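You operate a simulated robot arm through the tools that you are given. There is no shell and no other tool.

The job below is to be done with a simulated robot arm. You get a single attempt, and the scene is never put back.

TASK
Fill the steel kettle to MAX and heat it to the temperature printed on the tin of green tea.
Fine: fill from the spout; spout back in the middle and lid shut before heating.

The check looks at the end state, three seconds after you hand in, the way a careful person would. Anything else that was tipped, shoved, dropped, spilled or broken makes it a failure. A push-on lid holds only when it is set on centred and level and pressed home; a screw cap is set on level and turned clockwise until tight.

THE ROBOT
A 7-joint arm with a fingered hand, fixed in place. Base frame: the origin is on the floor under the middle of its stand, x ahead of it, y to its left, z up. Units: m, rad, N and s.
With the tool pointing down near the work surface it reaches from about 0.14 to 0.42 m from the base axis. Its first joint turns from -2.007 to 2.007 rad. Payload 3.1 kg.
Tool frame: the origin (TCP) lies between the finger pads and is the grasp point; the fingertips stand 0.022 m ahead of it; z points along the fingers, y is the line along which they close. The gripper opens to 0.112 m; its body begins 0.06 m behind the TCP. The gripper is a hand of 3 fingers: y runs from the thumb to the fingers, the wrist lies at [0, 0, -0.218] in the tool frame, and closing takes about 1.5 s.
Orientation is that of the tool frame in the base frame, as a unit quaternion [x, y, z, w]. With the fingers straight down and closing along the base's y, the tool's x points along the base's -x, its y along +y and its z along -z.

THE INTERFACE
- The arm moves only by the tool servo_tool. Its argument "plan" is a list of rows, each a list of 2 entries, a list of its own where there are three numbers: the turn, a rotation vector about the tool's x, y, z in rad, then the shift along the tool's x, y, z in cm. In form: [[[wx, wy, wz], [dx, dy, dz]], ...]. A call has 1 to 20 rows; each row is the pose to reach, as a shift and turn from the pose commanded when the call began, along the tool's axes at that moment. "claw" is the finger opening in cm, from 0 to 11.2, set as the call begins (left out, the last holds). Each row takes 0.2 s and may step no farther than 0.05 m and 0.15 rad from the row before; otherwise, or with a gripper value out of range, the whole call is refused. A pose out of reach is approached as far as the arm can. The call stops where the force on the tool passes 40 N (or 10 N more than at its start, if that is more) or the arm is blocked; 0.2 s more then pass. The fingers move at their own pace (about 0.108 m/s each) and stop on an object; they squeeze with about 24 N. The grip force told is the motor's: it shows also when the fingers shut on nothing. Time passes only in rows, and 0.2 s behind the last, so rows that repeat a pose let the fingers close. The reply holds the time, the measured pose of the TCP, the force on the tool along the base axes, the opening and the grip force, in the units named above and with some noise, with the torque about the TCP (base axes, N m) and any sound that the robot's microphone picked up.
- Cameras (640 x 400 px; columns grow to the right, rows downward): "scene" is fixed at [0.22, -0.4987, 1.4676]; the picture's right is [0.94, -0.33, 0.00], its down [-0.15, -0.44, -0.89] and it looks along [0.30, 0.84, -0.46] (base axes); focal length 343 px, centre (320, 200). "wrist" rides on the gripper at [0.066, 0.003, -0.08] in the tool frame; the picture's right is [-0.05, 1.00, 0.00], its down [-0.77, -0.04, -0.64] and it looks along [-0.64, -0.03, 0.77] (tool axes); focal length 275 px, centre (320, 200). There is no depth. A picture from a camera that has moved, and an enlarged one, comes with that camera's place and axes in the base frame and with its lens.
- capture(camera): a new picture of that camera. It takes no simulated time.
- raise_lower(by): slides the trunk up (or, below 0, down) by that many m; the arm rides with it, the base frame stays. It gives what a move gives, with no picture.
- curl_fingers(finger1, finger2, thumb_bend): sets how far each is bent, from 0 (flat) to 1 (curled in); at 0.3 the hand is open as for a grip, at 0.7 the pads meet at the TCP. One left out holds its place. A second passes; each finger stops where it meets its share of the squeeze, and holds until it gets a number again. A gripper value or a shape takes the hand back. It gives what a move gives, with no picture; readings hold the bend of each and the force on the fingers (four entries, about 0 where the hand has none), thumb and palm.
- grasp_type(shape): the hand has 3 fingers and takes this shape, open, in about a second: jaw (thumb against the fingers, like two jaws); tri (thumb and two fingers); tip (a fingertip pinch); poke (one finger out to press); point (the index stretched); flat (the hand flat); cup (the hand cupped); fist (a fist). The gripper value then closes the fingers along that shape, each until it touches; the sizes above hold for jaw. It gives what a move gives, with no picture.
- zoom(camera, box): a new picture of the part [left, top, right, bottom] of that camera's present view, enlarged. It takes no simulated time.
- close_job(): hands the job in; it is judged then, once.

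Nothing tells you positions but the pictures and the camera data. Unless the task says otherwise, let go and move clear before handing in.

The tools are called as a command line: name --argument value ..., lists and objects as JSON in quotes. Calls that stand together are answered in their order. servo_tool: Moves the arm, as the interface text tells. Its arguments: {"type":"object","properties":{"plan":{"type":"array","items":{"type":"array"}},"claw":{"type":"number"}},"required":["plan"]} The other tools are called the same way: raise_lower (by) moves the trunk up or down; grasp_type (shape) gives the hand a shape; curl_fingers (finger1, finger2, thumb_bend) moves the fingers one by one; capture (camera) takes a picture; zoom (camera, box) takes an enlarged picture of a part of a camera's view; close_job () hands the job in.

At the start:

```text
time: 0.0
ee_pos: [0.3072, 0.1962, 1.2898]
ee_rot: [0.0, 1.0, 0.0, -0.001]
ft_force: [0.6, 0.2, -0.1]
wrist_torque: [0.0, 0.01, -0.01]
gripper_width: 0.112
gripper_force: 0.2
shape: jaw
bend: [0.3, 0.3, 0.3]
finger forces: [0.1, 0.0, 0.0, 0.0, 0.0, 0.1]
trunk travel left (down, up): [-0.925, 0.065]
```

scene: 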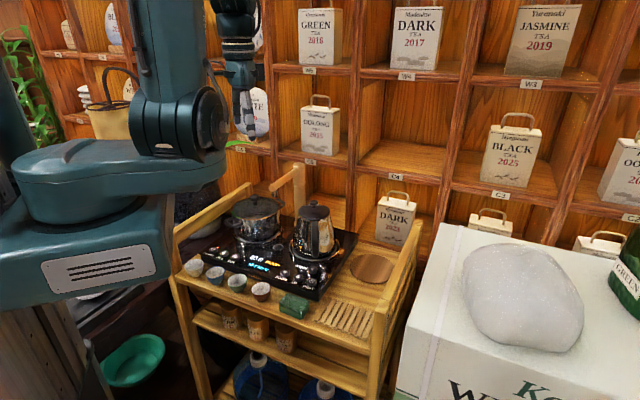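
wrist: 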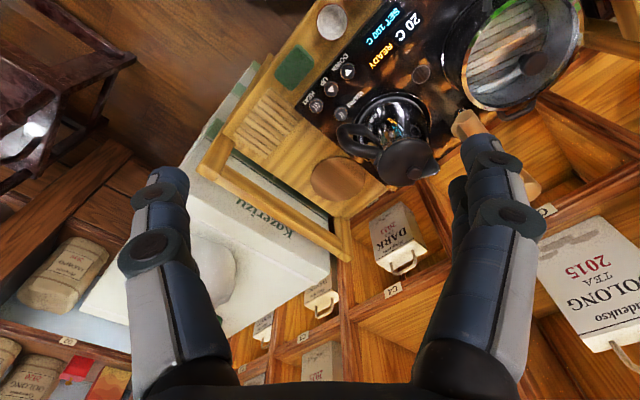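

I see a tea cart with an electric tea station (kettle, pot, control panel) in front of a shelf of tea tins. I'll first look closer at the panel, the kettle and the tins.

zoom --camera "scene" --box '[170, 160, 430, 330]'

zoom --camera "wrist" --box '[230, 0, 590, 220]'

zoom --camera "scene" --box '[270, 0, 470, 130]'

zoom --camera "scene" --box '[560, 200, 640, 350]'

```text
2.35 times, centred on (300, 245) of scene
camera zoom: at [0.22, -0.4987, 1.4676], right [0.94, -0.33, 0.0], down [-0.15, -0.44, -0.89], along [0.3, 0.84, -0.46], focal length 807 px, centre (367, 94)
```

zoom: 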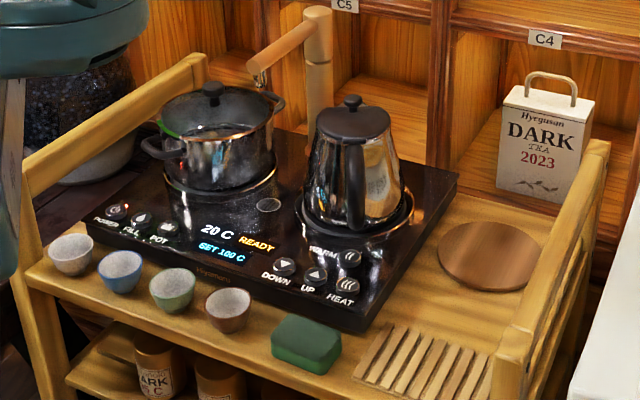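

```text
1.78 times, centred on (410, 110) of wrist
camera zoom: at [0.2412, 0.1989, 1.3693], right [0.05, 1.0, 0.0], down [0.77, -0.04, 0.64], along [0.64, -0.03, -0.77], focal length 489 px, centre (160, 360)
```

zoom: 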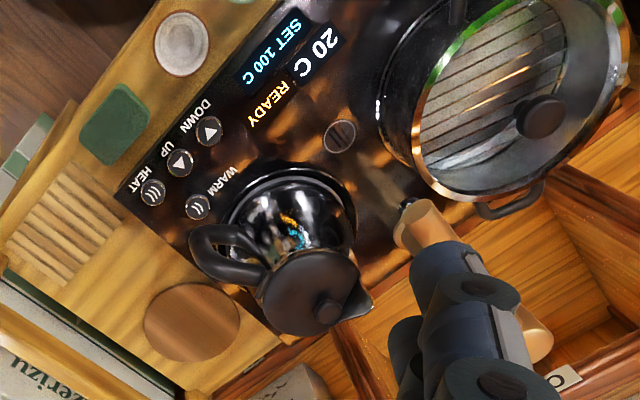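

```text
3.08 times, centred on (370, 65) of scene
camera zoom: at [0.22, -0.4987, 1.4676], right [0.94, -0.33, 0.0], down [-0.15, -0.44, -0.89], along [0.3, 0.84, -0.46], focal length 1056 px, centre (166, 615)
```

zoom: 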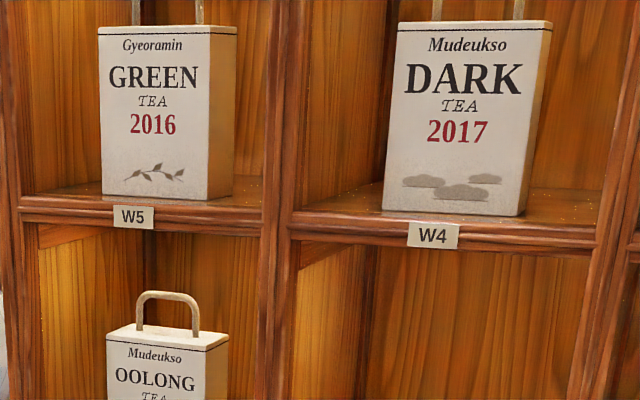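

```text
2.67 times, centred on (600, 275) of scene
camera zoom: at [0.22, -0.4987, 1.4676], right [0.94, -0.33, 0.0], down [-0.15, -0.44, -0.89], along [0.3, 0.84, -0.46], focal length 915 px, centre (-427, 0)
```

zoom: 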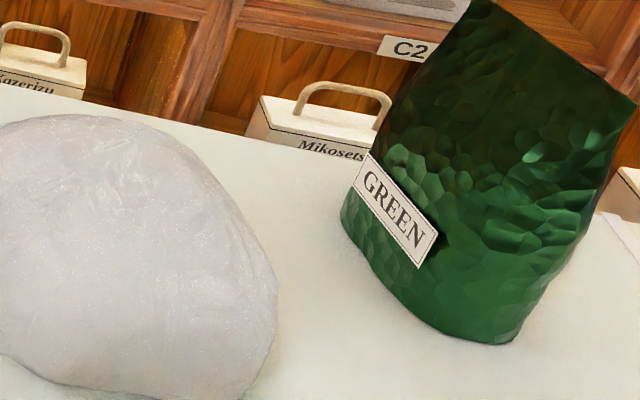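

The small tins on the cart's lower shelf seem to carry temperatures. I'll zoom there next.

zoom --camera "scene" --box '[205, 290, 315, 360]'

zoom --camera "scene" --box '[280, 190, 380, 290]'

zoom --camera "scene" --box '[180, 180, 300, 290]'

```text
5.71 times, centred on (260, 325) of scene
camera zoom: at [0.22, -0.4987, 1.4676], right [0.94, -0.33, 0.0], down [-0.15, -0.44, -0.89], along [0.3, 0.84, -0.46], focal length 1960 px, centre (663, -514)
```

zoom: 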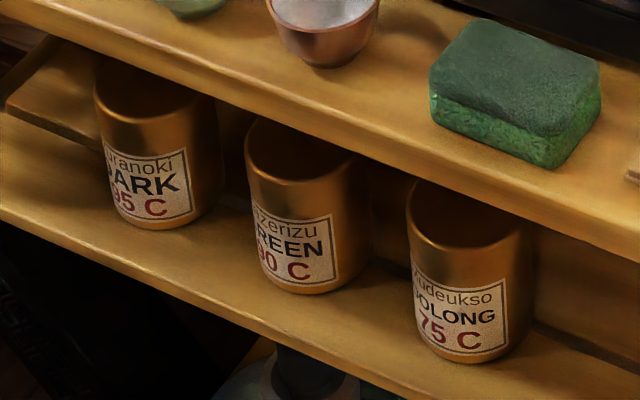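

```text
4.00 times, centred on (330, 240) of scene
camera zoom: at [0.22, -0.4987, 1.4676], right [0.94, -0.33, 0.0], down [-0.15, -0.44, -0.89], along [0.3, 0.84, -0.46], focal length 1372 px, centre (280, 40)
```

zoom: 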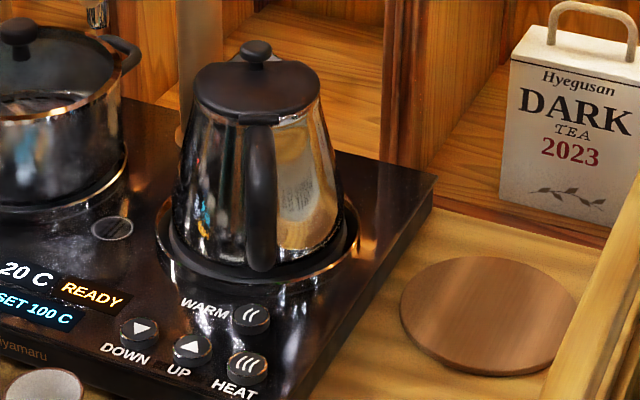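

```text
3.64 times, centred on (240, 235) of scene
camera zoom: at [0.22, -0.4987, 1.4676], right [0.94, -0.33, 0.0], down [-0.15, -0.44, -0.89], along [0.3, 0.84, -0.46], focal length 1248 px, centre (611, 73)
```

zoom: 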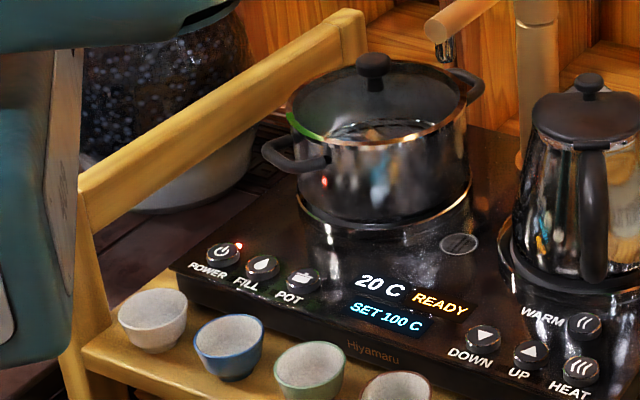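

Kettle ≈ (0.50, 0.34), pot ≈ (0.35, 0.48), spout tip ≈ (0.39, 0.36, 1.04) over the drain. I zoom on the details: green tin label, kettle lid and spout.

zoom --camera "scene" --box '[240, 320, 275, 345]'

zoom --camera "scene" --box '[290, 195, 350, 265]'

zoom --camera "scene" --box '[230, 150, 330, 220]'

zoom --camera "wrist" --box '[320, 80, 480, 200]'

```text
16.00 times, centred on (258, 332) of scene
camera zoom: at [0.22, -0.4987, 1.4676], right [0.94, -0.33, 0.0], down [-0.15, -0.44, -0.89], along [0.3, 0.84, -0.46], focal length 5489 px, centre (1320, -1920)
```

zoom: 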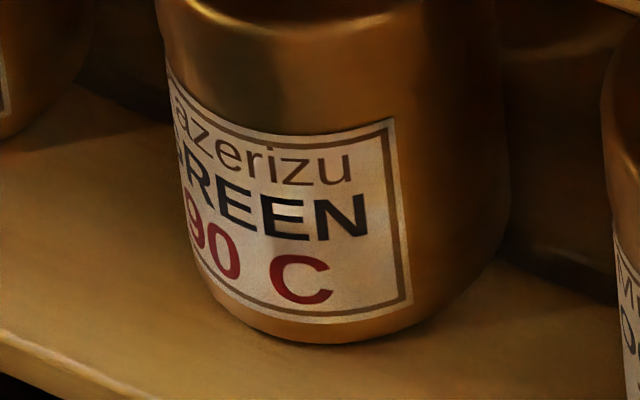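

```text
5.71 times, centred on (320, 230) of scene
camera zoom: at [0.22, -0.4987, 1.4676], right [0.94, -0.33, 0.0], down [-0.15, -0.44, -0.89], along [0.3, 0.84, -0.46], focal length 1960 px, centre (320, 29)
```

zoom: 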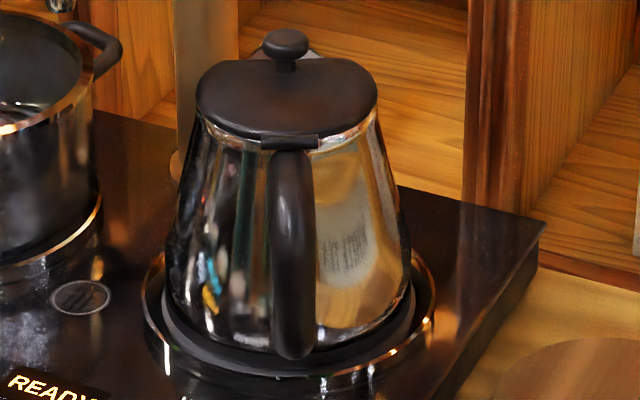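

```text
5.71 times, centred on (280, 185) of scene
camera zoom: at [0.22, -0.4987, 1.4676], right [0.94, -0.33, 0.0], down [-0.15, -0.44, -0.89], along [0.3, 0.84, -0.46], focal length 1960 px, centre (549, 286)
```

zoom: 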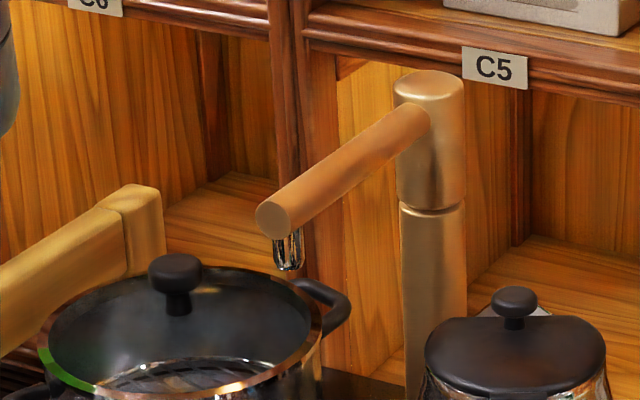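

```text
3.33 times, centred on (400, 140) of wrist
camera zoom: at [0.2412, 0.1989, 1.3693], right [0.05, 1.0, 0.0], down [0.77, -0.04, 0.64], along [0.64, -0.03, -0.77], focal length 918 px, centre (53, 400)
```

zoom: 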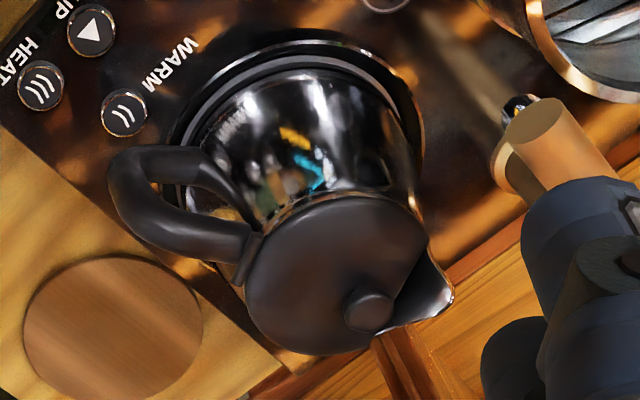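

The lid is hinged at the handle with a knob near the beak; the spout is in the middle over a drain. I check the green tin's number closer before moving.

zoom --camera "scene" --box '[248, 329, 262, 338]'

zoom --camera "wrist" --box '[290, 0, 450, 100]'

zoom --camera "scene" --box '[0, 100, 260, 300]'

```text
16.00 times, centred on (255, 334) of scene
camera zoom: at [0.22, -0.4987, 1.4676], right [0.94, -0.33, 0.0], down [-0.15, -0.44, -0.89], along [0.3, 0.84, -0.46], focal length 5489 px, centre (1360, -1936)
```

zoom: 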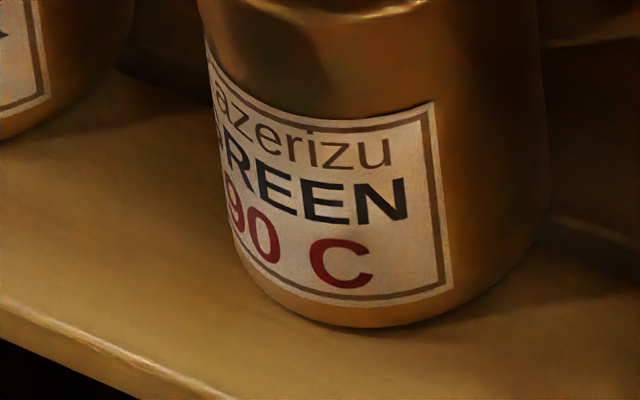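

```text
4.00 times, centred on (370, 50) of wrist
camera zoom: at [0.2412, 0.1989, 1.3693], right [0.05, 1.0, 0.0], down [0.77, -0.04, 0.64], along [0.64, -0.03, -0.77], focal length 1101 px, centre (120, 800)
```

zoom: 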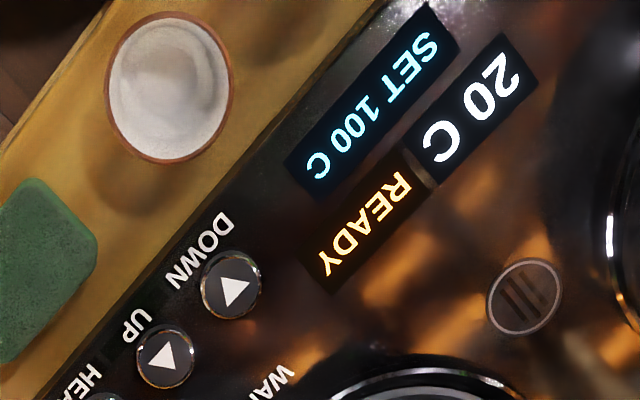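

```text
2.00 times, centred on (130, 200) of scene
camera zoom: at [0.22, -0.4987, 1.4676], right [0.94, -0.33, 0.0], down [-0.15, -0.44, -0.89], along [0.3, 0.84, -0.46], focal length 686 px, centre (700, 200)
```

zoom: 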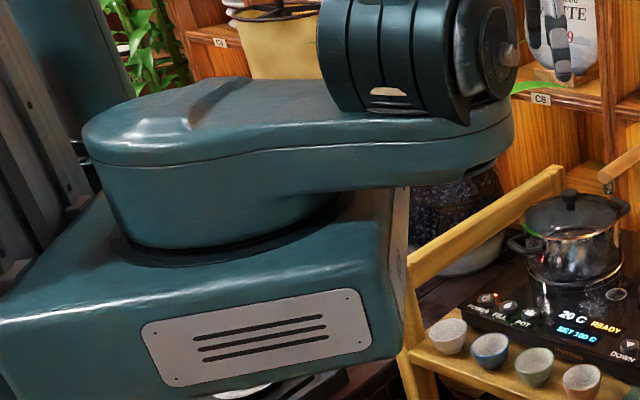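

The green tin reads 90 C and the display shows 20 C, READY, SET 100 C (powered on). I lower the trunk partway to get the arm nearer to working height.

raise_lower --by -0.15

capture --camera "scene"

capture --camera "wrist"

```text
time: 1.8
ee_pos: [0.3087, 0.1955, 1.1385]
ee_rot: [0.0, 1.0, 0.0, 0.0]
ft_force: [0.4, -0.4, 0.1]
wrist_torque: [0.0, 0.0, 0.01]
gripper_width: 0.1122
gripper_force: 0.2
shape: jaw
bend: [0.3, 0.3, 0.3]
finger forces: [0.1, 0.0, 0.0, 0.0, 0.0, 0.0]
trunk travel left (down, up): [-0.775, 0.215]
```

```text
taken
```

scene: 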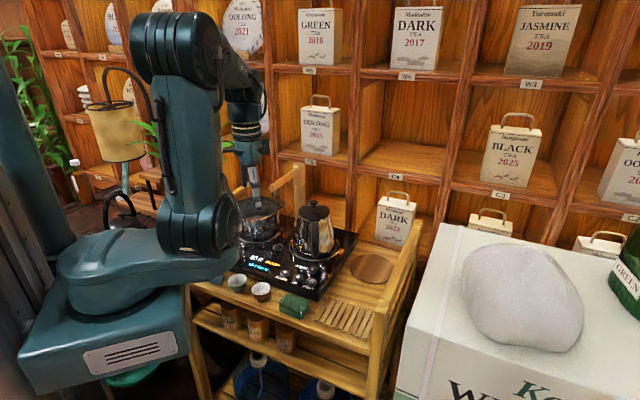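

```text
taken
camera wrist: at [0.2412, 0.1989, 1.2194], right [0.05, 1.0, 0.0], down [0.77, -0.04, 0.64], along [0.64, -0.03, -0.77], focal length 275 px, centre (320, 200)
```

wrist: 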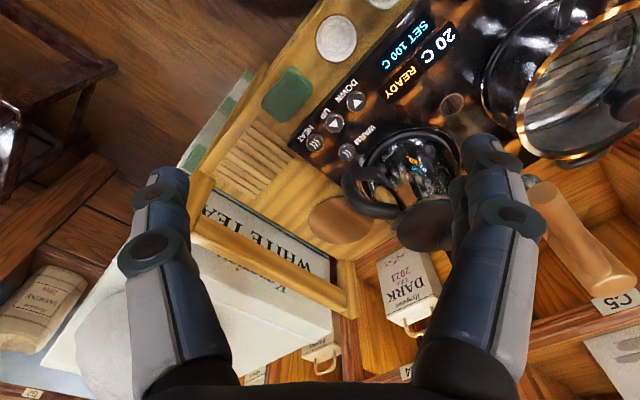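

The arm clears everything at this height. I shape the hand for pressing and look at where the extended finger lies.

grasp_type --shape "poke"

capture --camera "wrist"

zoom --camera "scene" --box '[180, 60, 340, 220]'

```text
time: 2.6
ee_pos: [0.3076, 0.195, 1.1402]
ee_rot: [-0.001, 1.0, 0.0, 0.0]
ft_force: [-0.1, 0.2, 0.5]
wrist_torque: [0.01, -0.03, 0.0]
gripper_width: 0.0
gripper_force: 0.0
shape: poke
bend: [1.0, 1.0, 0.46]
finger forces: [0.1, 0.0, 0.1, 0.0, 0.1, 0.0]
trunk travel left (down, up): [-0.775, 0.215]
```

```text
taken
camera wrist: at [0.2412, 0.1989, 1.2193], right [0.05, 1.0, 0.0], down [0.77, -0.04, 0.64], along [0.64, -0.03, -0.77], focal length 275 px, centre (320, 200)
```

wrist: 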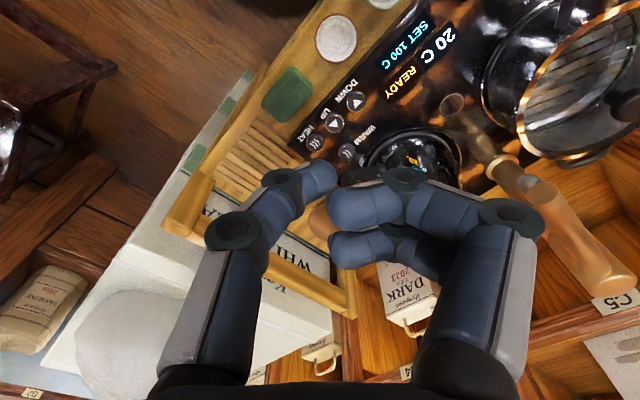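

```text
2.50 times, centred on (260, 140) of scene
camera zoom: at [0.22, -0.4987, 1.4676], right [0.94, -0.33, 0.0], down [-0.15, -0.44, -0.89], along [0.3, 0.84, -0.46], focal length 858 px, centre (470, 350)
```

zoom: 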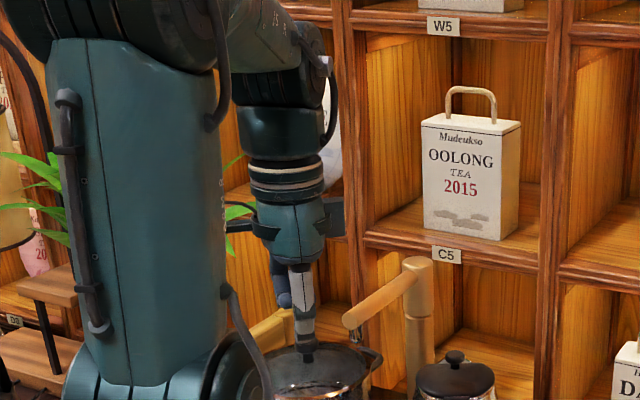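

The poke shape leaves the thumb out and fingers curled. I check the "point" shape for comparison.

grasp_type --shape "point"

capture --camera "wrist"

zoom --camera "scene" --box '[180, 60, 340, 220]'

```text
time: 3.5
ee_pos: [0.309, 0.1951, 1.1397]
ee_rot: [0.0, 1.0, 0.0, 0.0]
ft_force: [-0.2, 0.0, -0.3]
wrist_torque: [0.0, 0.01, -0.01]
gripper_width: 0.0
gripper_force: 0.1
shape: point
bend: [0.27, 1.0, 0.5]
finger forces: [0.0, 0.0, 0.1, 0.1, 0.1, 0.0]
trunk travel left (down, up): [-0.775, 0.215]
```

```text
taken
camera wrist: at [0.2412, 0.1989, 1.2193], right [0.05, 1.0, 0.0], down [0.77, -0.04, 0.64], along [0.64, -0.03, -0.77], focal length 275 px, centre (320, 200)
```

wrist: 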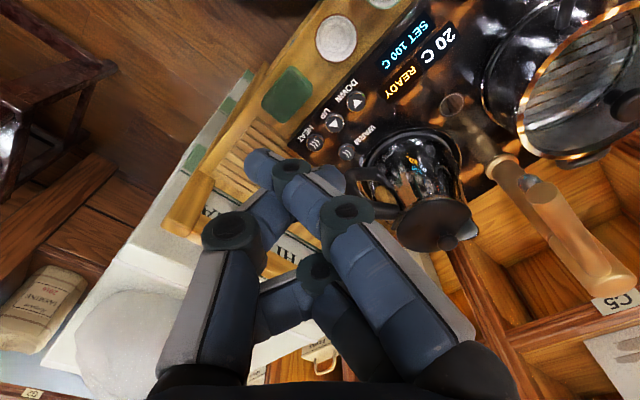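

```text
2.50 times, centred on (260, 140) of scene
camera zoom: at [0.22, -0.4987, 1.4676], right [0.94, -0.33, 0.0], down [-0.15, -0.44, -0.89], along [0.3, 0.84, -0.46], focal length 858 px, centre (470, 350)
```

zoom: 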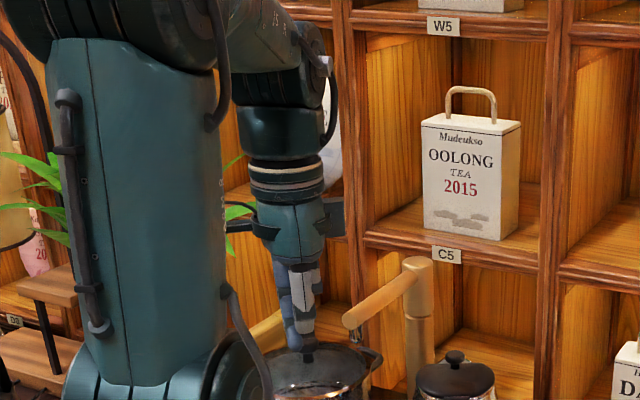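

The poke shape puts the thumb tip near the TCP axis, which is better. I return to poke, and try yawing and pitching the tool toward the station while watching reach.

grasp_type --shape "poke"

servo_tool --plan '[[[0, 0, -0.14], [0, 0, 0]], [[0, 0, -0.28], [0, 0, 0]], [[0, 0, -0.42], [0, 0, 0]], [[0, 0, -0.56], [0, 0, 0]]]'

zoom --camera "wrist" --box '[160, 80, 560, 400]'

```text
time: 4.5
ee_pos: [0.3095, 0.1958, 1.1396]
ee_rot: [0.0, 1.0, 0.0, 0.0]
ft_force: [0.7, 0.3, 0.2]
wrist_torque: [-0.03, 0.03, 0.0]
gripper_width: 0.0
gripper_force: 0.0
shape: poke
bend: [0.98, 1.0, 1.0]
finger forces: [0.1, 0.1, 0.0, 0.0, 0.0, 0.0]
trunk travel left (down, up): [-0.775, 0.215]
```

```text
time: 5.5
ee_pos: [0.3087, 0.1959, 1.1401]
ee_rot: [-0.277, 0.961, 0.0, 0.0]
ft_force: [-0.7, 0.0, 0.1]
wrist_torque: [-0.02, -0.04, -0.01]
gripper_width: 0.0003
gripper_force: 0.1
shape: poke
bend: [0.98, 1.0, 1.0]
finger forces: [0.0, 0.0, 0.1, 0.0, 0.0, 0.0]
trunk travel left (down, up): [-0.775, 0.215]
```

```text
1.25 times, centred on (360, 240) of wrist
camera zoom: at [0.2497, 0.1631, 1.2192], right [-0.49, 0.87, 0.0], down [0.67, 0.38, 0.64], along [0.55, 0.31, -0.77], focal length 344 px, centre (270, 150)
```

zoom: 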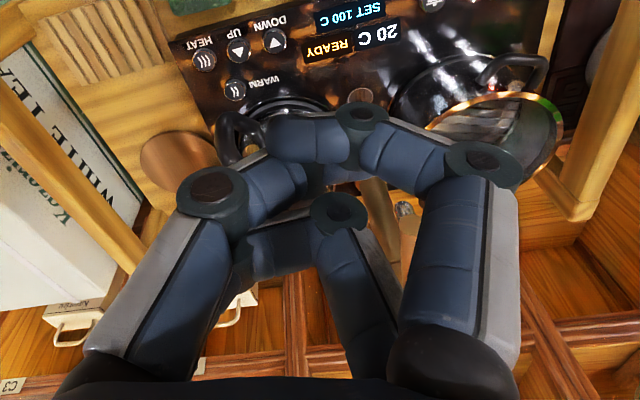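

The poke shape now curled everything, so I check what the closed fingertip pinch looks like instead.

grasp_type --shape "tip"

servo_tool --plan '[[[0, 0, 0], [0, 0, 0]], [[0, 0, 0], [0, 0, 0]], [[0, 0, 0], [0, 0, 0]], [[0, 0, 0], [0, 0, 0]], [[0, 0, 0], [0, 0, 0]], [[0, 0, 0], [0, 0, 0]]]' --claw 0

zoom --camera "wrist" --box '[160, 80, 560, 400]'

```text
time: 6.3
ee_pos: [0.3091, 0.1952, 1.1398]
ee_rot: [-0.275, 0.961, 0.0, 0.0]
ft_force: [-0.1, -0.8, -0.1]
wrist_torque: [0.02, -0.01, 0.01]
gripper_width: 0.0798
gripper_force: 0.0
shape: tip
bend: [0.3, 0.78, 0.31]
finger forces: [0.0, 0.0, 0.0, 0.0, 0.0, 0.0]
trunk travel left (down, up): [-0.775, 0.215]
```

```text
time: 7.8
ee_pos: [0.3075, 0.196, 1.1401]
ee_rot: [-0.277, 0.961, 0.0, 0.0]
ft_force: [0.0, 0.0, 0.1]
wrist_torque: [0.02, 0.0, 0.0]
gripper_width: 0.0
gripper_force: 24.1
shape: tip
bend: [0.67, 0.68, 0.66]
finger forces: [0.0, 0.1, 0.1, 0.0, 0.0, 0.0]
trunk travel left (down, up): [-0.775, 0.215]
```

```text
1.25 times, centred on (360, 240) of wrist
camera zoom: at [0.2497, 0.1632, 1.2192], right [-0.49, 0.87, 0.0], down [0.67, 0.38, 0.64], along [0.55, 0.31, -0.77], focal length 344 px, centre (270, 150)
```

zoom: 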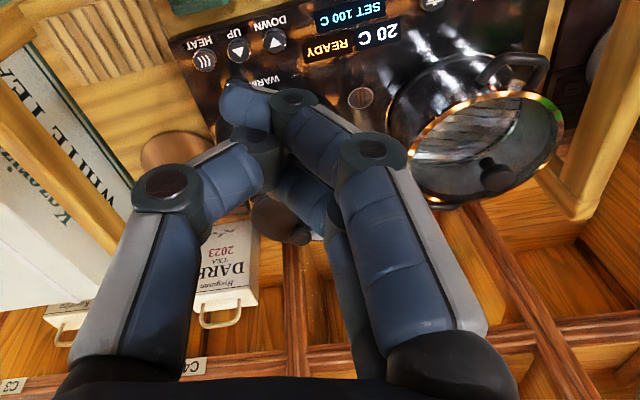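

grasp_type --shape "jaw"

servo_tool --plan '[[[0, 0, 0], [0, 0, 0]], [[0, 0, 0], [0, 0, 0]], [[0, 0, 0], [0, 0, 0]], [[0, 0, 0], [0, 0, 0]], [[0, 0, 0], [0, 0, 0]], [[0, 0, 0], [0, 0, 0]]]' --claw 0

zoom --camera "wrist" --box '[160, 80, 560, 400]'

zoom --camera "scene" --box '[200, 120, 300, 220]'

```text
time: 8.7
ee_pos: [0.3088, 0.1953, 1.1388]
ee_rot: [-0.276, 0.961, 0.0, 0.0]
ft_force: [-0.8, -0.2, 0.5]
wrist_torque: [-0.01, 0.02, 0.01]
gripper_width: 0.112
gripper_force: 0.0
shape: jaw
bend: [0.3, 0.3, 0.3]
finger forces: [0.0, 0.0, 0.0, 0.0, 0.1, 0.0]
trunk travel left (down, up): [-0.775, 0.215]
```

```text
time: 10.1
ee_pos: [0.3091, 0.1947, 1.1398]
ee_rot: [-0.277, 0.961, 0.0, 0.0]
ft_force: [0.0, -0.3, 0.4]
wrist_torque: [-0.01, 0.01, 0.03]
gripper_width: 0.0
gripper_force: 23.9
shape: jaw
bend: [0.66, 0.66, 0.74]
finger forces: [0.1, 0.0, 0.1, 0.1, 0.1, 0.1]
trunk travel left (down, up): [-0.775, 0.215]
```

```text
1.25 times, centred on (360, 240) of wrist
camera zoom: at [0.2497, 0.1632, 1.2192], right [-0.49, 0.87, 0.0], down [0.67, 0.38, 0.64], along [0.55, 0.31, -0.77], focal length 344 px, centre (270, 150)
```

zoom: 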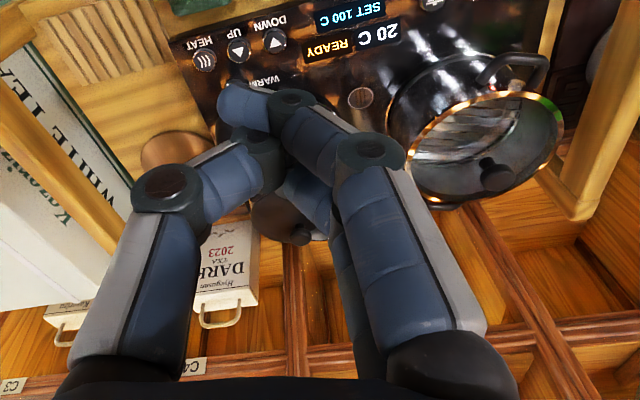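

```text
4.00 times, centred on (250, 170) of scene
camera zoom: at [0.22, -0.4987, 1.4676], right [0.94, -0.33, 0.0], down [-0.15, -0.44, -0.89], along [0.3, 0.84, -0.46], focal length 1372 px, centre (600, 320)
```

zoom: 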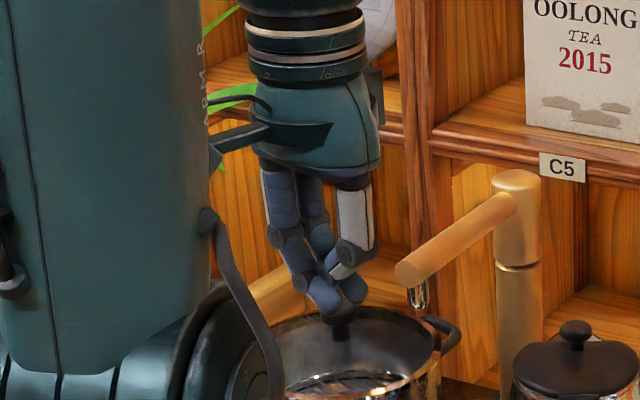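

The closed jaw is three tips wide. I try single-finger shapes with the individual curl tool to get a narrow pressing tip.

curl_fingers --finger1 0.3 --finger2 1.0 --thumb_bend 0.3

zoom --camera "wrist" --box '[160, 80, 560, 400]'

```text
time: 11.1
ee_pos: [0.3093, 0.1955, 1.1402]
ee_rot: [-0.276, 0.961, 0.0, 0.0]
ft_force: [0.3, -0.7, 0.0]
wrist_torque: [-0.02, 0.02, 0.0]
gripper_width: 0.1109
gripper_force: 0.1
shape: fingers
bend: [0.3, 1.0, 0.3]
finger forces: [0.0, 0.1, 0.0, 0.1, 0.1, 0.0]
trunk travel left (down, up): [-0.775, 0.215]
```

```text
1.25 times, centred on (360, 240) of wrist
camera zoom: at [0.2497, 0.1632, 1.2192], right [-0.49, 0.87, 0.0], down [0.67, 0.38, 0.64], along [0.55, 0.31, -0.77], focal length 344 px, centre (270, 150)
```

zoom: 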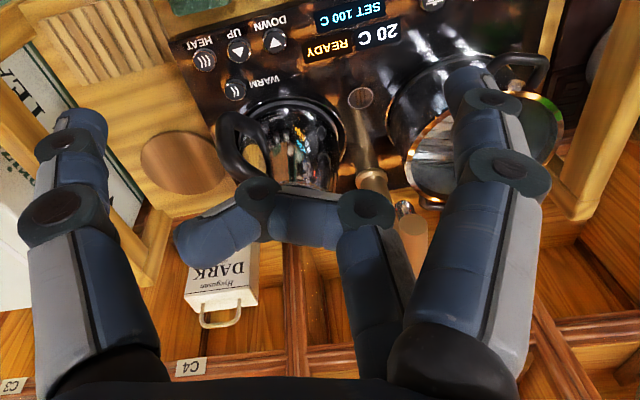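

Finger 1 is the one nearest the camera. I keep only it extended by curling the thumb, and view the tip.

curl_fingers --finger1 0.3 --finger2 1.0 --thumb_bend 1.0

zoom --camera "wrist" --box '[160, 80, 560, 400]'

zoom --camera "scene" --box '[200, 120, 300, 220]'

```text
time: 12.1
ee_pos: [0.308, 0.1939, 1.1384]
ee_rot: [-0.277, 0.961, 0.0, 0.0]
ft_force: [0.1, -0.2, 0.3]
wrist_torque: [-0.02, 0.0, 0.0]
gripper_width: 0.0387
gripper_force: 0.1
shape: fingers
bend: [0.3, 1.0, 0.91]
finger forces: [0.1, 0.0, 0.1, 0.0, 0.1, 0.1]
trunk travel left (down, up): [-0.775, 0.215]
```

```text
1.25 times, centred on (360, 240) of wrist
camera zoom: at [0.2497, 0.1632, 1.2192], right [-0.49, 0.87, 0.0], down [0.67, 0.38, 0.64], along [0.55, 0.31, -0.77], focal length 344 px, centre (270, 150)
```

zoom: 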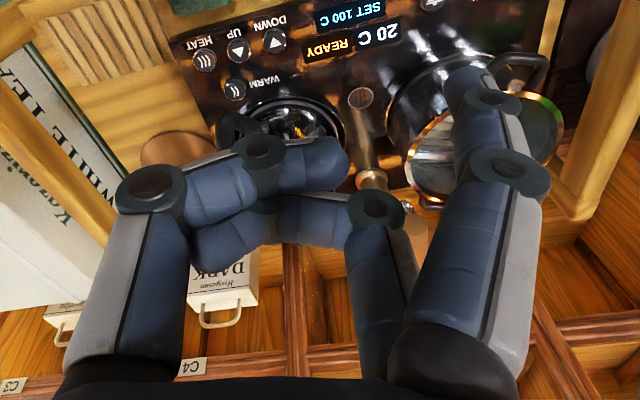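

```text
4.00 times, centred on (250, 170) of scene
camera zoom: at [0.22, -0.4987, 1.4676], right [0.94, -0.33, 0.0], down [-0.15, -0.44, -0.89], along [0.3, 0.84, -0.46], focal length 1372 px, centre (600, 320)
```

zoom: 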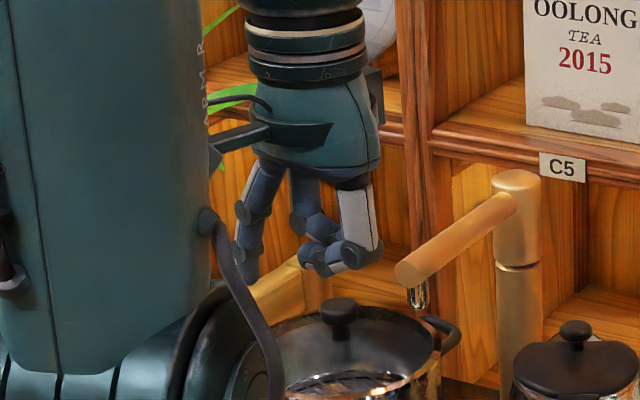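

Now one finger stands out alone. I lower the trunk further and pitch the tool outward about 25° for pressing.

raise_lower --by -0.15

servo_tool --plan '[[[0, -0.11, 0], [0, 0, 0]], [[0, -0.22, 0], [0, 0, 0]], [[0, -0.33, 0], [0, 0, 0]], [[0, -0.436, 0], [0, 0, 0]]]'

capture --camera "scene"

capture --camera "wrist"

```text
time: 13.8
ee_pos: [0.3082, 0.1959, 0.9895]
ee_rot: [-0.276, 0.961, 0.0, 0.0]
ft_force: [-0.9, 0.1, 0.5]
wrist_torque: [0.02, -0.02, 0.0]
gripper_width: 0.0388
gripper_force: 0.0
shape: fingers
bend: [0.3, 1.0, 0.91]
finger forces: [0.0, 0.0, 0.0, 0.1, 0.0, 0.0]
trunk travel left (down, up): [-0.625, 0.365]
```

```text
time: 14.8
ee_pos: [0.3088, 0.1959, 0.99]
ee_rot: [-0.27, 0.938, 0.061, 0.208]
ft_force: [0.1, 0.1, -0.7]
wrist_torque: [-0.01, -0.02, -0.04]
gripper_width: 0.0386
gripper_force: 0.1
shape: fingers
bend: [0.3, 1.0, 0.91]
finger forces: [0.0, 0.0, 0.0, 0.0, 0.0, 0.1]
trunk travel left (down, up): [-0.625, 0.365]
```

```text
taken
```

scene: 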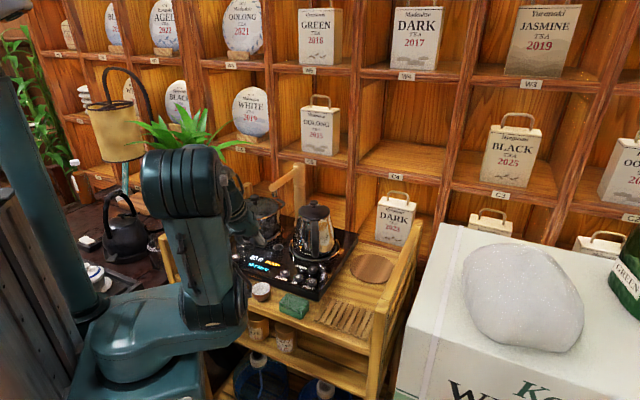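

```text
taken
camera wrist: at [0.2257, 0.1483, 1.0339], right [-0.5, 0.87, 0.02], down [0.38, 0.2, 0.9], along [0.78, 0.46, -0.43], focal length 275 px, centre (320, 200)
```

wrist: 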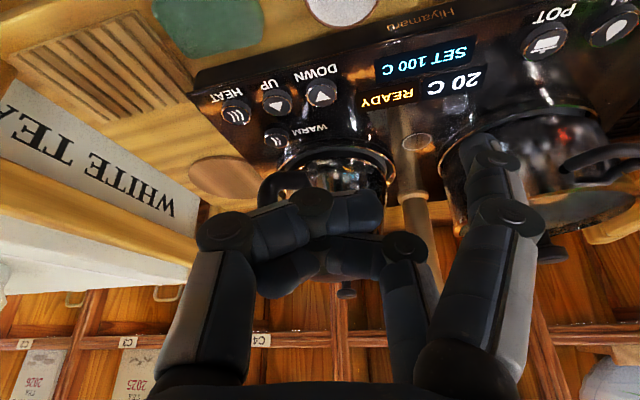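

Buttons triangulate to DOWN ≈ (0.371, 0.2375), UP ≈ (0.398, 0.209), HEAT ≈ (0.427, 0.181) at z ≈ 0.855. I move the fingertip to hover about 3 cm over DOWN.

servo_tool --plan '[[[0, 0, 0], [-1.3, -1.86, 2.0]], [[0, 0, 0], [-2.6, -3.72, 5.0]], [[0, 0, 0], [-3.93, -5.58, 8.0]], [[0, 0, 0], [-3.93, -5.58, 10.0]]]'

capture --camera "wrist"

zoom --camera "scene" --box '[200, 190, 360, 310]'

```text
time: 15.8
ee_pos: [0.405, 0.1895, 0.9137]
ee_rot: [-0.27, 0.938, 0.061, 0.208]
ft_force: [-0.5, -0.3, -0.1]
wrist_torque: [-0.03, 0.02, 0.0]
gripper_width: 0.0388
gripper_force: 0.1
shape: fingers
bend: [0.3, 1.0, 0.91]
finger forces: [0.0, 0.0, 0.0, 0.1, 0.1, 0.0]
trunk travel left (down, up): [-0.625, 0.365]
```

```text
taken
camera wrist: at [0.3221, 0.1429, 0.9583], right [-0.5, 0.87, 0.02], down [0.38, 0.2, 0.9], along [0.78, 0.45, -0.43], focal length 275 px, centre (320, 200)
```

wrist: 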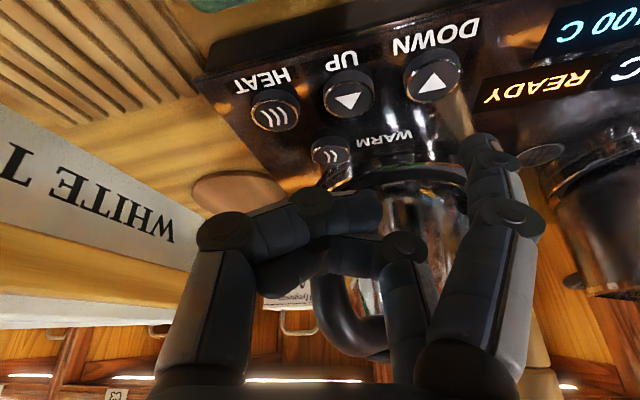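

```text
3.33 times, centred on (280, 250) of scene
camera zoom: at [0.22, -0.4987, 1.4676], right [0.94, -0.33, 0.0], down [-0.15, -0.44, -0.89], along [0.3, 0.84, -0.46], focal length 1144 px, centre (453, 33)
```

zoom: 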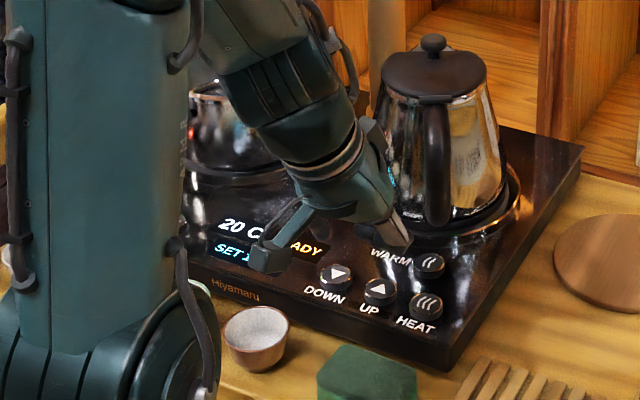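

I zoom in to check the fingertip against the DOWN button.

zoom --camera "scene" --box '[260, 230, 320, 290]'

zoom --camera "wrist" --box '[380, 40, 540, 200]'

```text
6.67 times, centred on (290, 260) of scene
camera zoom: at [0.22, -0.4987, 1.4676], right [0.94, -0.33, 0.0], down [-0.15, -0.44, -0.89], along [0.3, 0.84, -0.46], focal length 2287 px, centre (520, -200)
```

zoom: 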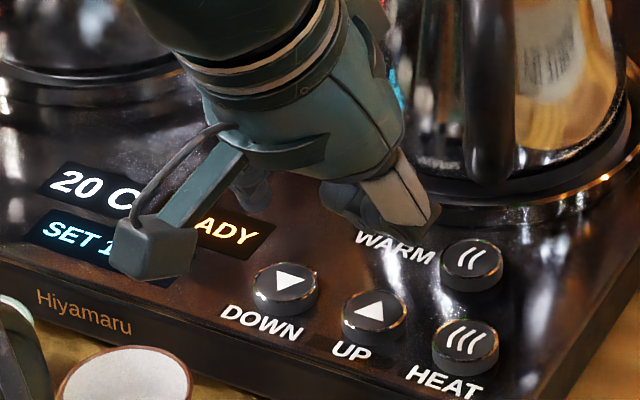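

```text
2.50 times, centred on (460, 120) of wrist
camera zoom: at [0.3221, 0.1429, 0.9583], right [-0.5, 0.87, 0.02], down [0.38, 0.2, 0.9], along [0.78, 0.45, -0.43], focal length 688 px, centre (-30, 400)
```

zoom: 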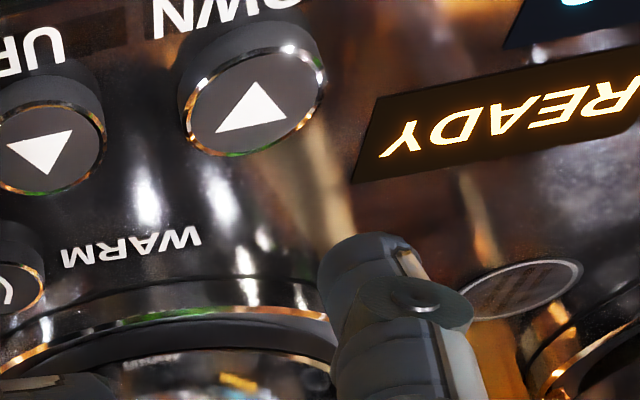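

The fingertip actually sits nearer (0.374, 0.252), slightly past the button. I shift it back and lower to about 1.5 cm above the button, then recheck.

servo_tool --plan '[[[0, 0, 0], [0.65, -0.7, 0.36]], [[0, 0, 0], [1.3, -1.4, 0.72]]]'

zoom --camera "wrist" --box '[380, 40, 540, 200]'

zoom --camera "scene" --box '[260, 230, 320, 290]'

```text
time: 16.4
ee_pos: [0.4045, 0.1734, 0.9026]
ee_rot: [-0.27, 0.938, 0.061, 0.208]
ft_force: [1.0, -0.1, -0.8]
wrist_torque: [0.01, 0.01, -0.01]
gripper_width: 0.0389
gripper_force: 0.0
shape: fingers
bend: [0.3, 1.0, 0.91]
finger forces: [0.1, 0.0, 0.0, 0.1, 0.0, 0.0]
trunk travel left (down, up): [-0.625, 0.365]
```

```text
2.50 times, centred on (460, 120) of wrist
camera zoom: at [0.3221, 0.1258, 0.9471], right [-0.5, 0.87, 0.02], down [0.38, 0.2, 0.9], along [0.78, 0.45, -0.43], focal length 688 px, centre (-30, 400)
```

zoom: 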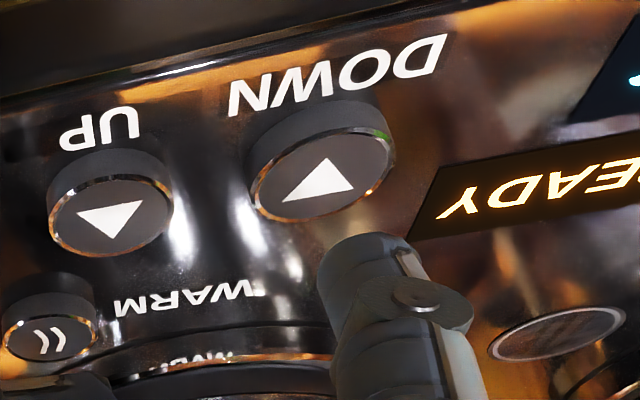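

```text
6.67 times, centred on (290, 260) of scene
camera zoom: at [0.22, -0.4987, 1.4676], right [0.94, -0.33, 0.0], down [-0.15, -0.44, -0.89], along [0.3, 0.84, -0.46], focal length 2287 px, centre (520, -200)
```

zoom: 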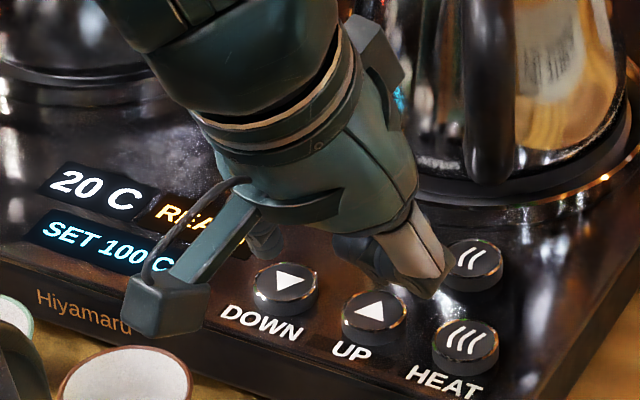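

The tip is nearly over DOWN, about 6 mm short. I correct outward and lower 1 cm to near contact.

servo_tool --plan '[[[0, 0, 0], [-0.54, 0, 0.25]], [[0, 0, 0], [-0.33, 0, 0.7]], [[0, 0, 0], [-0.12, 0, 1.16]]]'

zoom --camera "wrist" --box '[380, 40, 540, 200]'

zoom --camera "scene" --box '[260, 230, 320, 290]'

```text
time: 17.2
ee_pos: [0.4092, 0.1767, 0.8926]
ee_rot: [-0.27, 0.938, 0.06, 0.209]
ft_force: [0.3, 0.0, -0.5]
wrist_torque: [-0.01, 0.06, 0.02]
gripper_width: 0.0387
gripper_force: 0.1
shape: fingers
bend: [0.3, 1.0, 0.91]
finger forces: [0.0, 0.1, 0.0, 0.1, 0.0, 0.0]
trunk travel left (down, up): [-0.625, 0.365]
```

```text
2.50 times, centred on (460, 120) of wrist
camera zoom: at [0.3267, 0.1293, 0.9373], right [-0.5, 0.87, 0.02], down [0.38, 0.2, 0.9], along [0.78, 0.45, -0.43], focal length 688 px, centre (-30, 400)
```

zoom: 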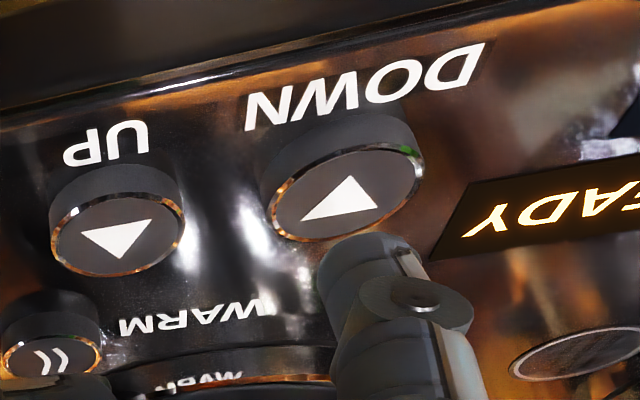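

```text
6.67 times, centred on (290, 260) of scene
camera zoom: at [0.22, -0.4987, 1.4676], right [0.94, -0.33, 0.0], down [-0.15, -0.44, -0.89], along [0.3, 0.84, -0.46], focal length 2287 px, centre (520, -200)
```

zoom: 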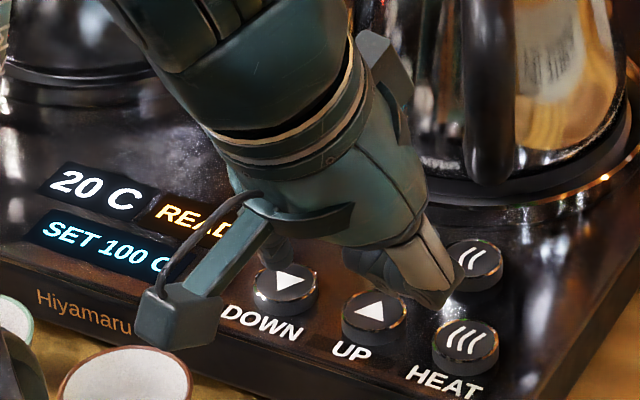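

Tip is lined up just above DOWN. I press down in small steps and read the force.

servo_tool --plan '[[[0, 0, 0], [0.17, -0.2, 0.36]], [[0, 0, 0], [0.34, -0.2, 0.72]]]'

zoom --camera "wrist" --box '[380, 40, 540, 200]'

zoom --camera "scene" --box '[260, 230, 320, 290]'

```text
time: 17.8
ee_pos: [0.4091, 0.1743, 0.8857]
ee_rot: [-0.269, 0.938, 0.06, 0.209]
ft_force: [-1.3, -0.3, 0.1]
wrist_torque: [0.01, -0.02, -0.01]
gripper_width: 0.0388
gripper_force: 0.1
shape: fingers
bend: [0.3, 1.0, 0.91]
finger forces: [0.1, 0.1, 0.0, 0.0, 0.0, 0.0]
trunk travel left (down, up): [-0.625, 0.365]
```

```text
2.50 times, centred on (460, 120) of wrist
camera zoom: at [0.3278, 0.1273, 0.9296], right [-0.49, 0.87, 0.02], down [0.38, 0.2, 0.9], along [0.78, 0.45, -0.43], focal length 688 px, centre (-30, 400)
```

zoom: 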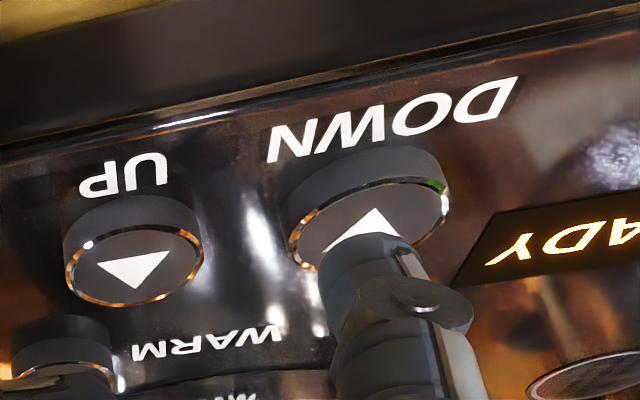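

```text
6.67 times, centred on (290, 260) of scene
camera zoom: at [0.22, -0.4987, 1.4676], right [0.94, -0.33, 0.0], down [-0.15, -0.44, -0.89], along [0.3, 0.84, -0.46], focal length 2287 px, centre (520, -200)
```

zoom: 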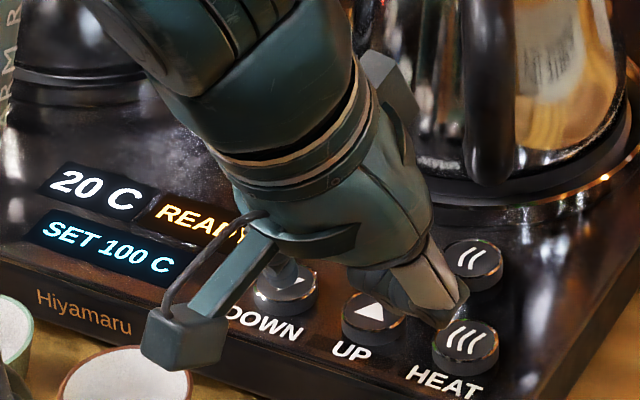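

servo_tool --plan '[[[0, 0, 0], [0.13, 0, 0.27]], [[0, 0, 0], [0.25, 0, 0.54]]]'

zoom --camera "scene" --box '[260, 230, 320, 290]'

```text
time: 18.4
ee_pos: [0.4097, 0.1742, 0.8803]
ee_rot: [-0.27, 0.938, 0.059, 0.209]
ft_force: [-0.1, -0.7, 0.4]
wrist_torque: [-0.02, -0.04, -0.01]
gripper_width: 0.0387
gripper_force: 0.0
shape: fingers
bend: [0.3, 1.0, 0.91]
finger forces: [0.0, 0.0, 0.0, 0.0, 0.0, 0.1]
trunk travel left (down, up): [-0.625, 0.365]
```

```text
6.67 times, centred on (290, 260) of scene
camera zoom: at [0.22, -0.4987, 1.4676], right [0.94, -0.33, 0.0], down [-0.15, -0.44, -0.89], along [0.3, 0.84, -0.46], focal length 2287 px, centre (520, -200)
```

zoom: 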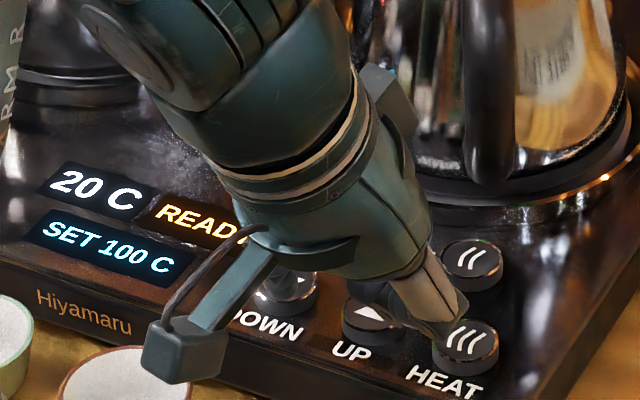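

servo_tool --plan '[[[0, 0, 0], [0.13, 0, 0.27]]]'

zoom --camera "scene" --box '[260, 230, 320, 290]'

capture --camera "wrist"

```text
time: 18.8
ee_pos: [0.4094, 0.174, 0.8761]
ee_rot: [-0.27, 0.938, 0.059, 0.208]
ft_force: [0.3, -0.6, 0.6]
wrist_torque: [-0.02, 0.0, 0.0]
gripper_width: 0.0388
gripper_force: 0.0
shape: fingers
bend: [0.3, 1.0, 0.91]
finger forces: [0.0, 0.1, 0.0, 0.0, 0.0, 0.1]
trunk travel left (down, up): [-0.625, 0.365]
```

```text
6.67 times, centred on (290, 260) of scene
camera zoom: at [0.22, -0.4987, 1.4676], right [0.94, -0.33, 0.0], down [-0.15, -0.44, -0.89], along [0.3, 0.84, -0.46], focal length 2287 px, centre (520, -200)
```

zoom: 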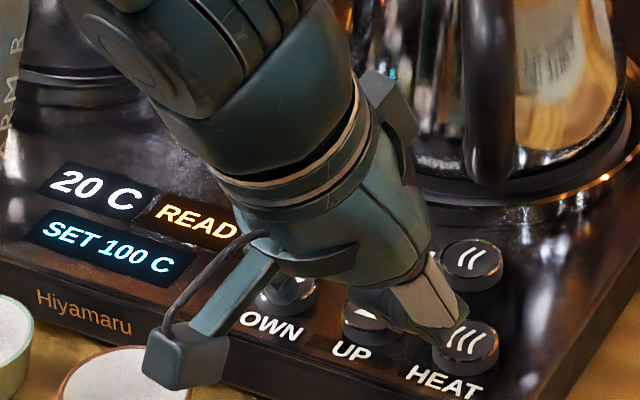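

```text
taken
camera wrist: at [0.3276, 0.1276, 0.9208], right [-0.5, 0.87, 0.02], down [0.38, 0.2, 0.9], along [0.78, 0.45, -0.43], focal length 275 px, centre (320, 200)
```

wrist: 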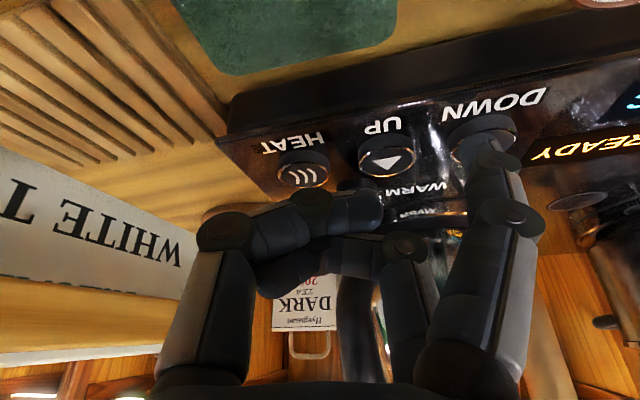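

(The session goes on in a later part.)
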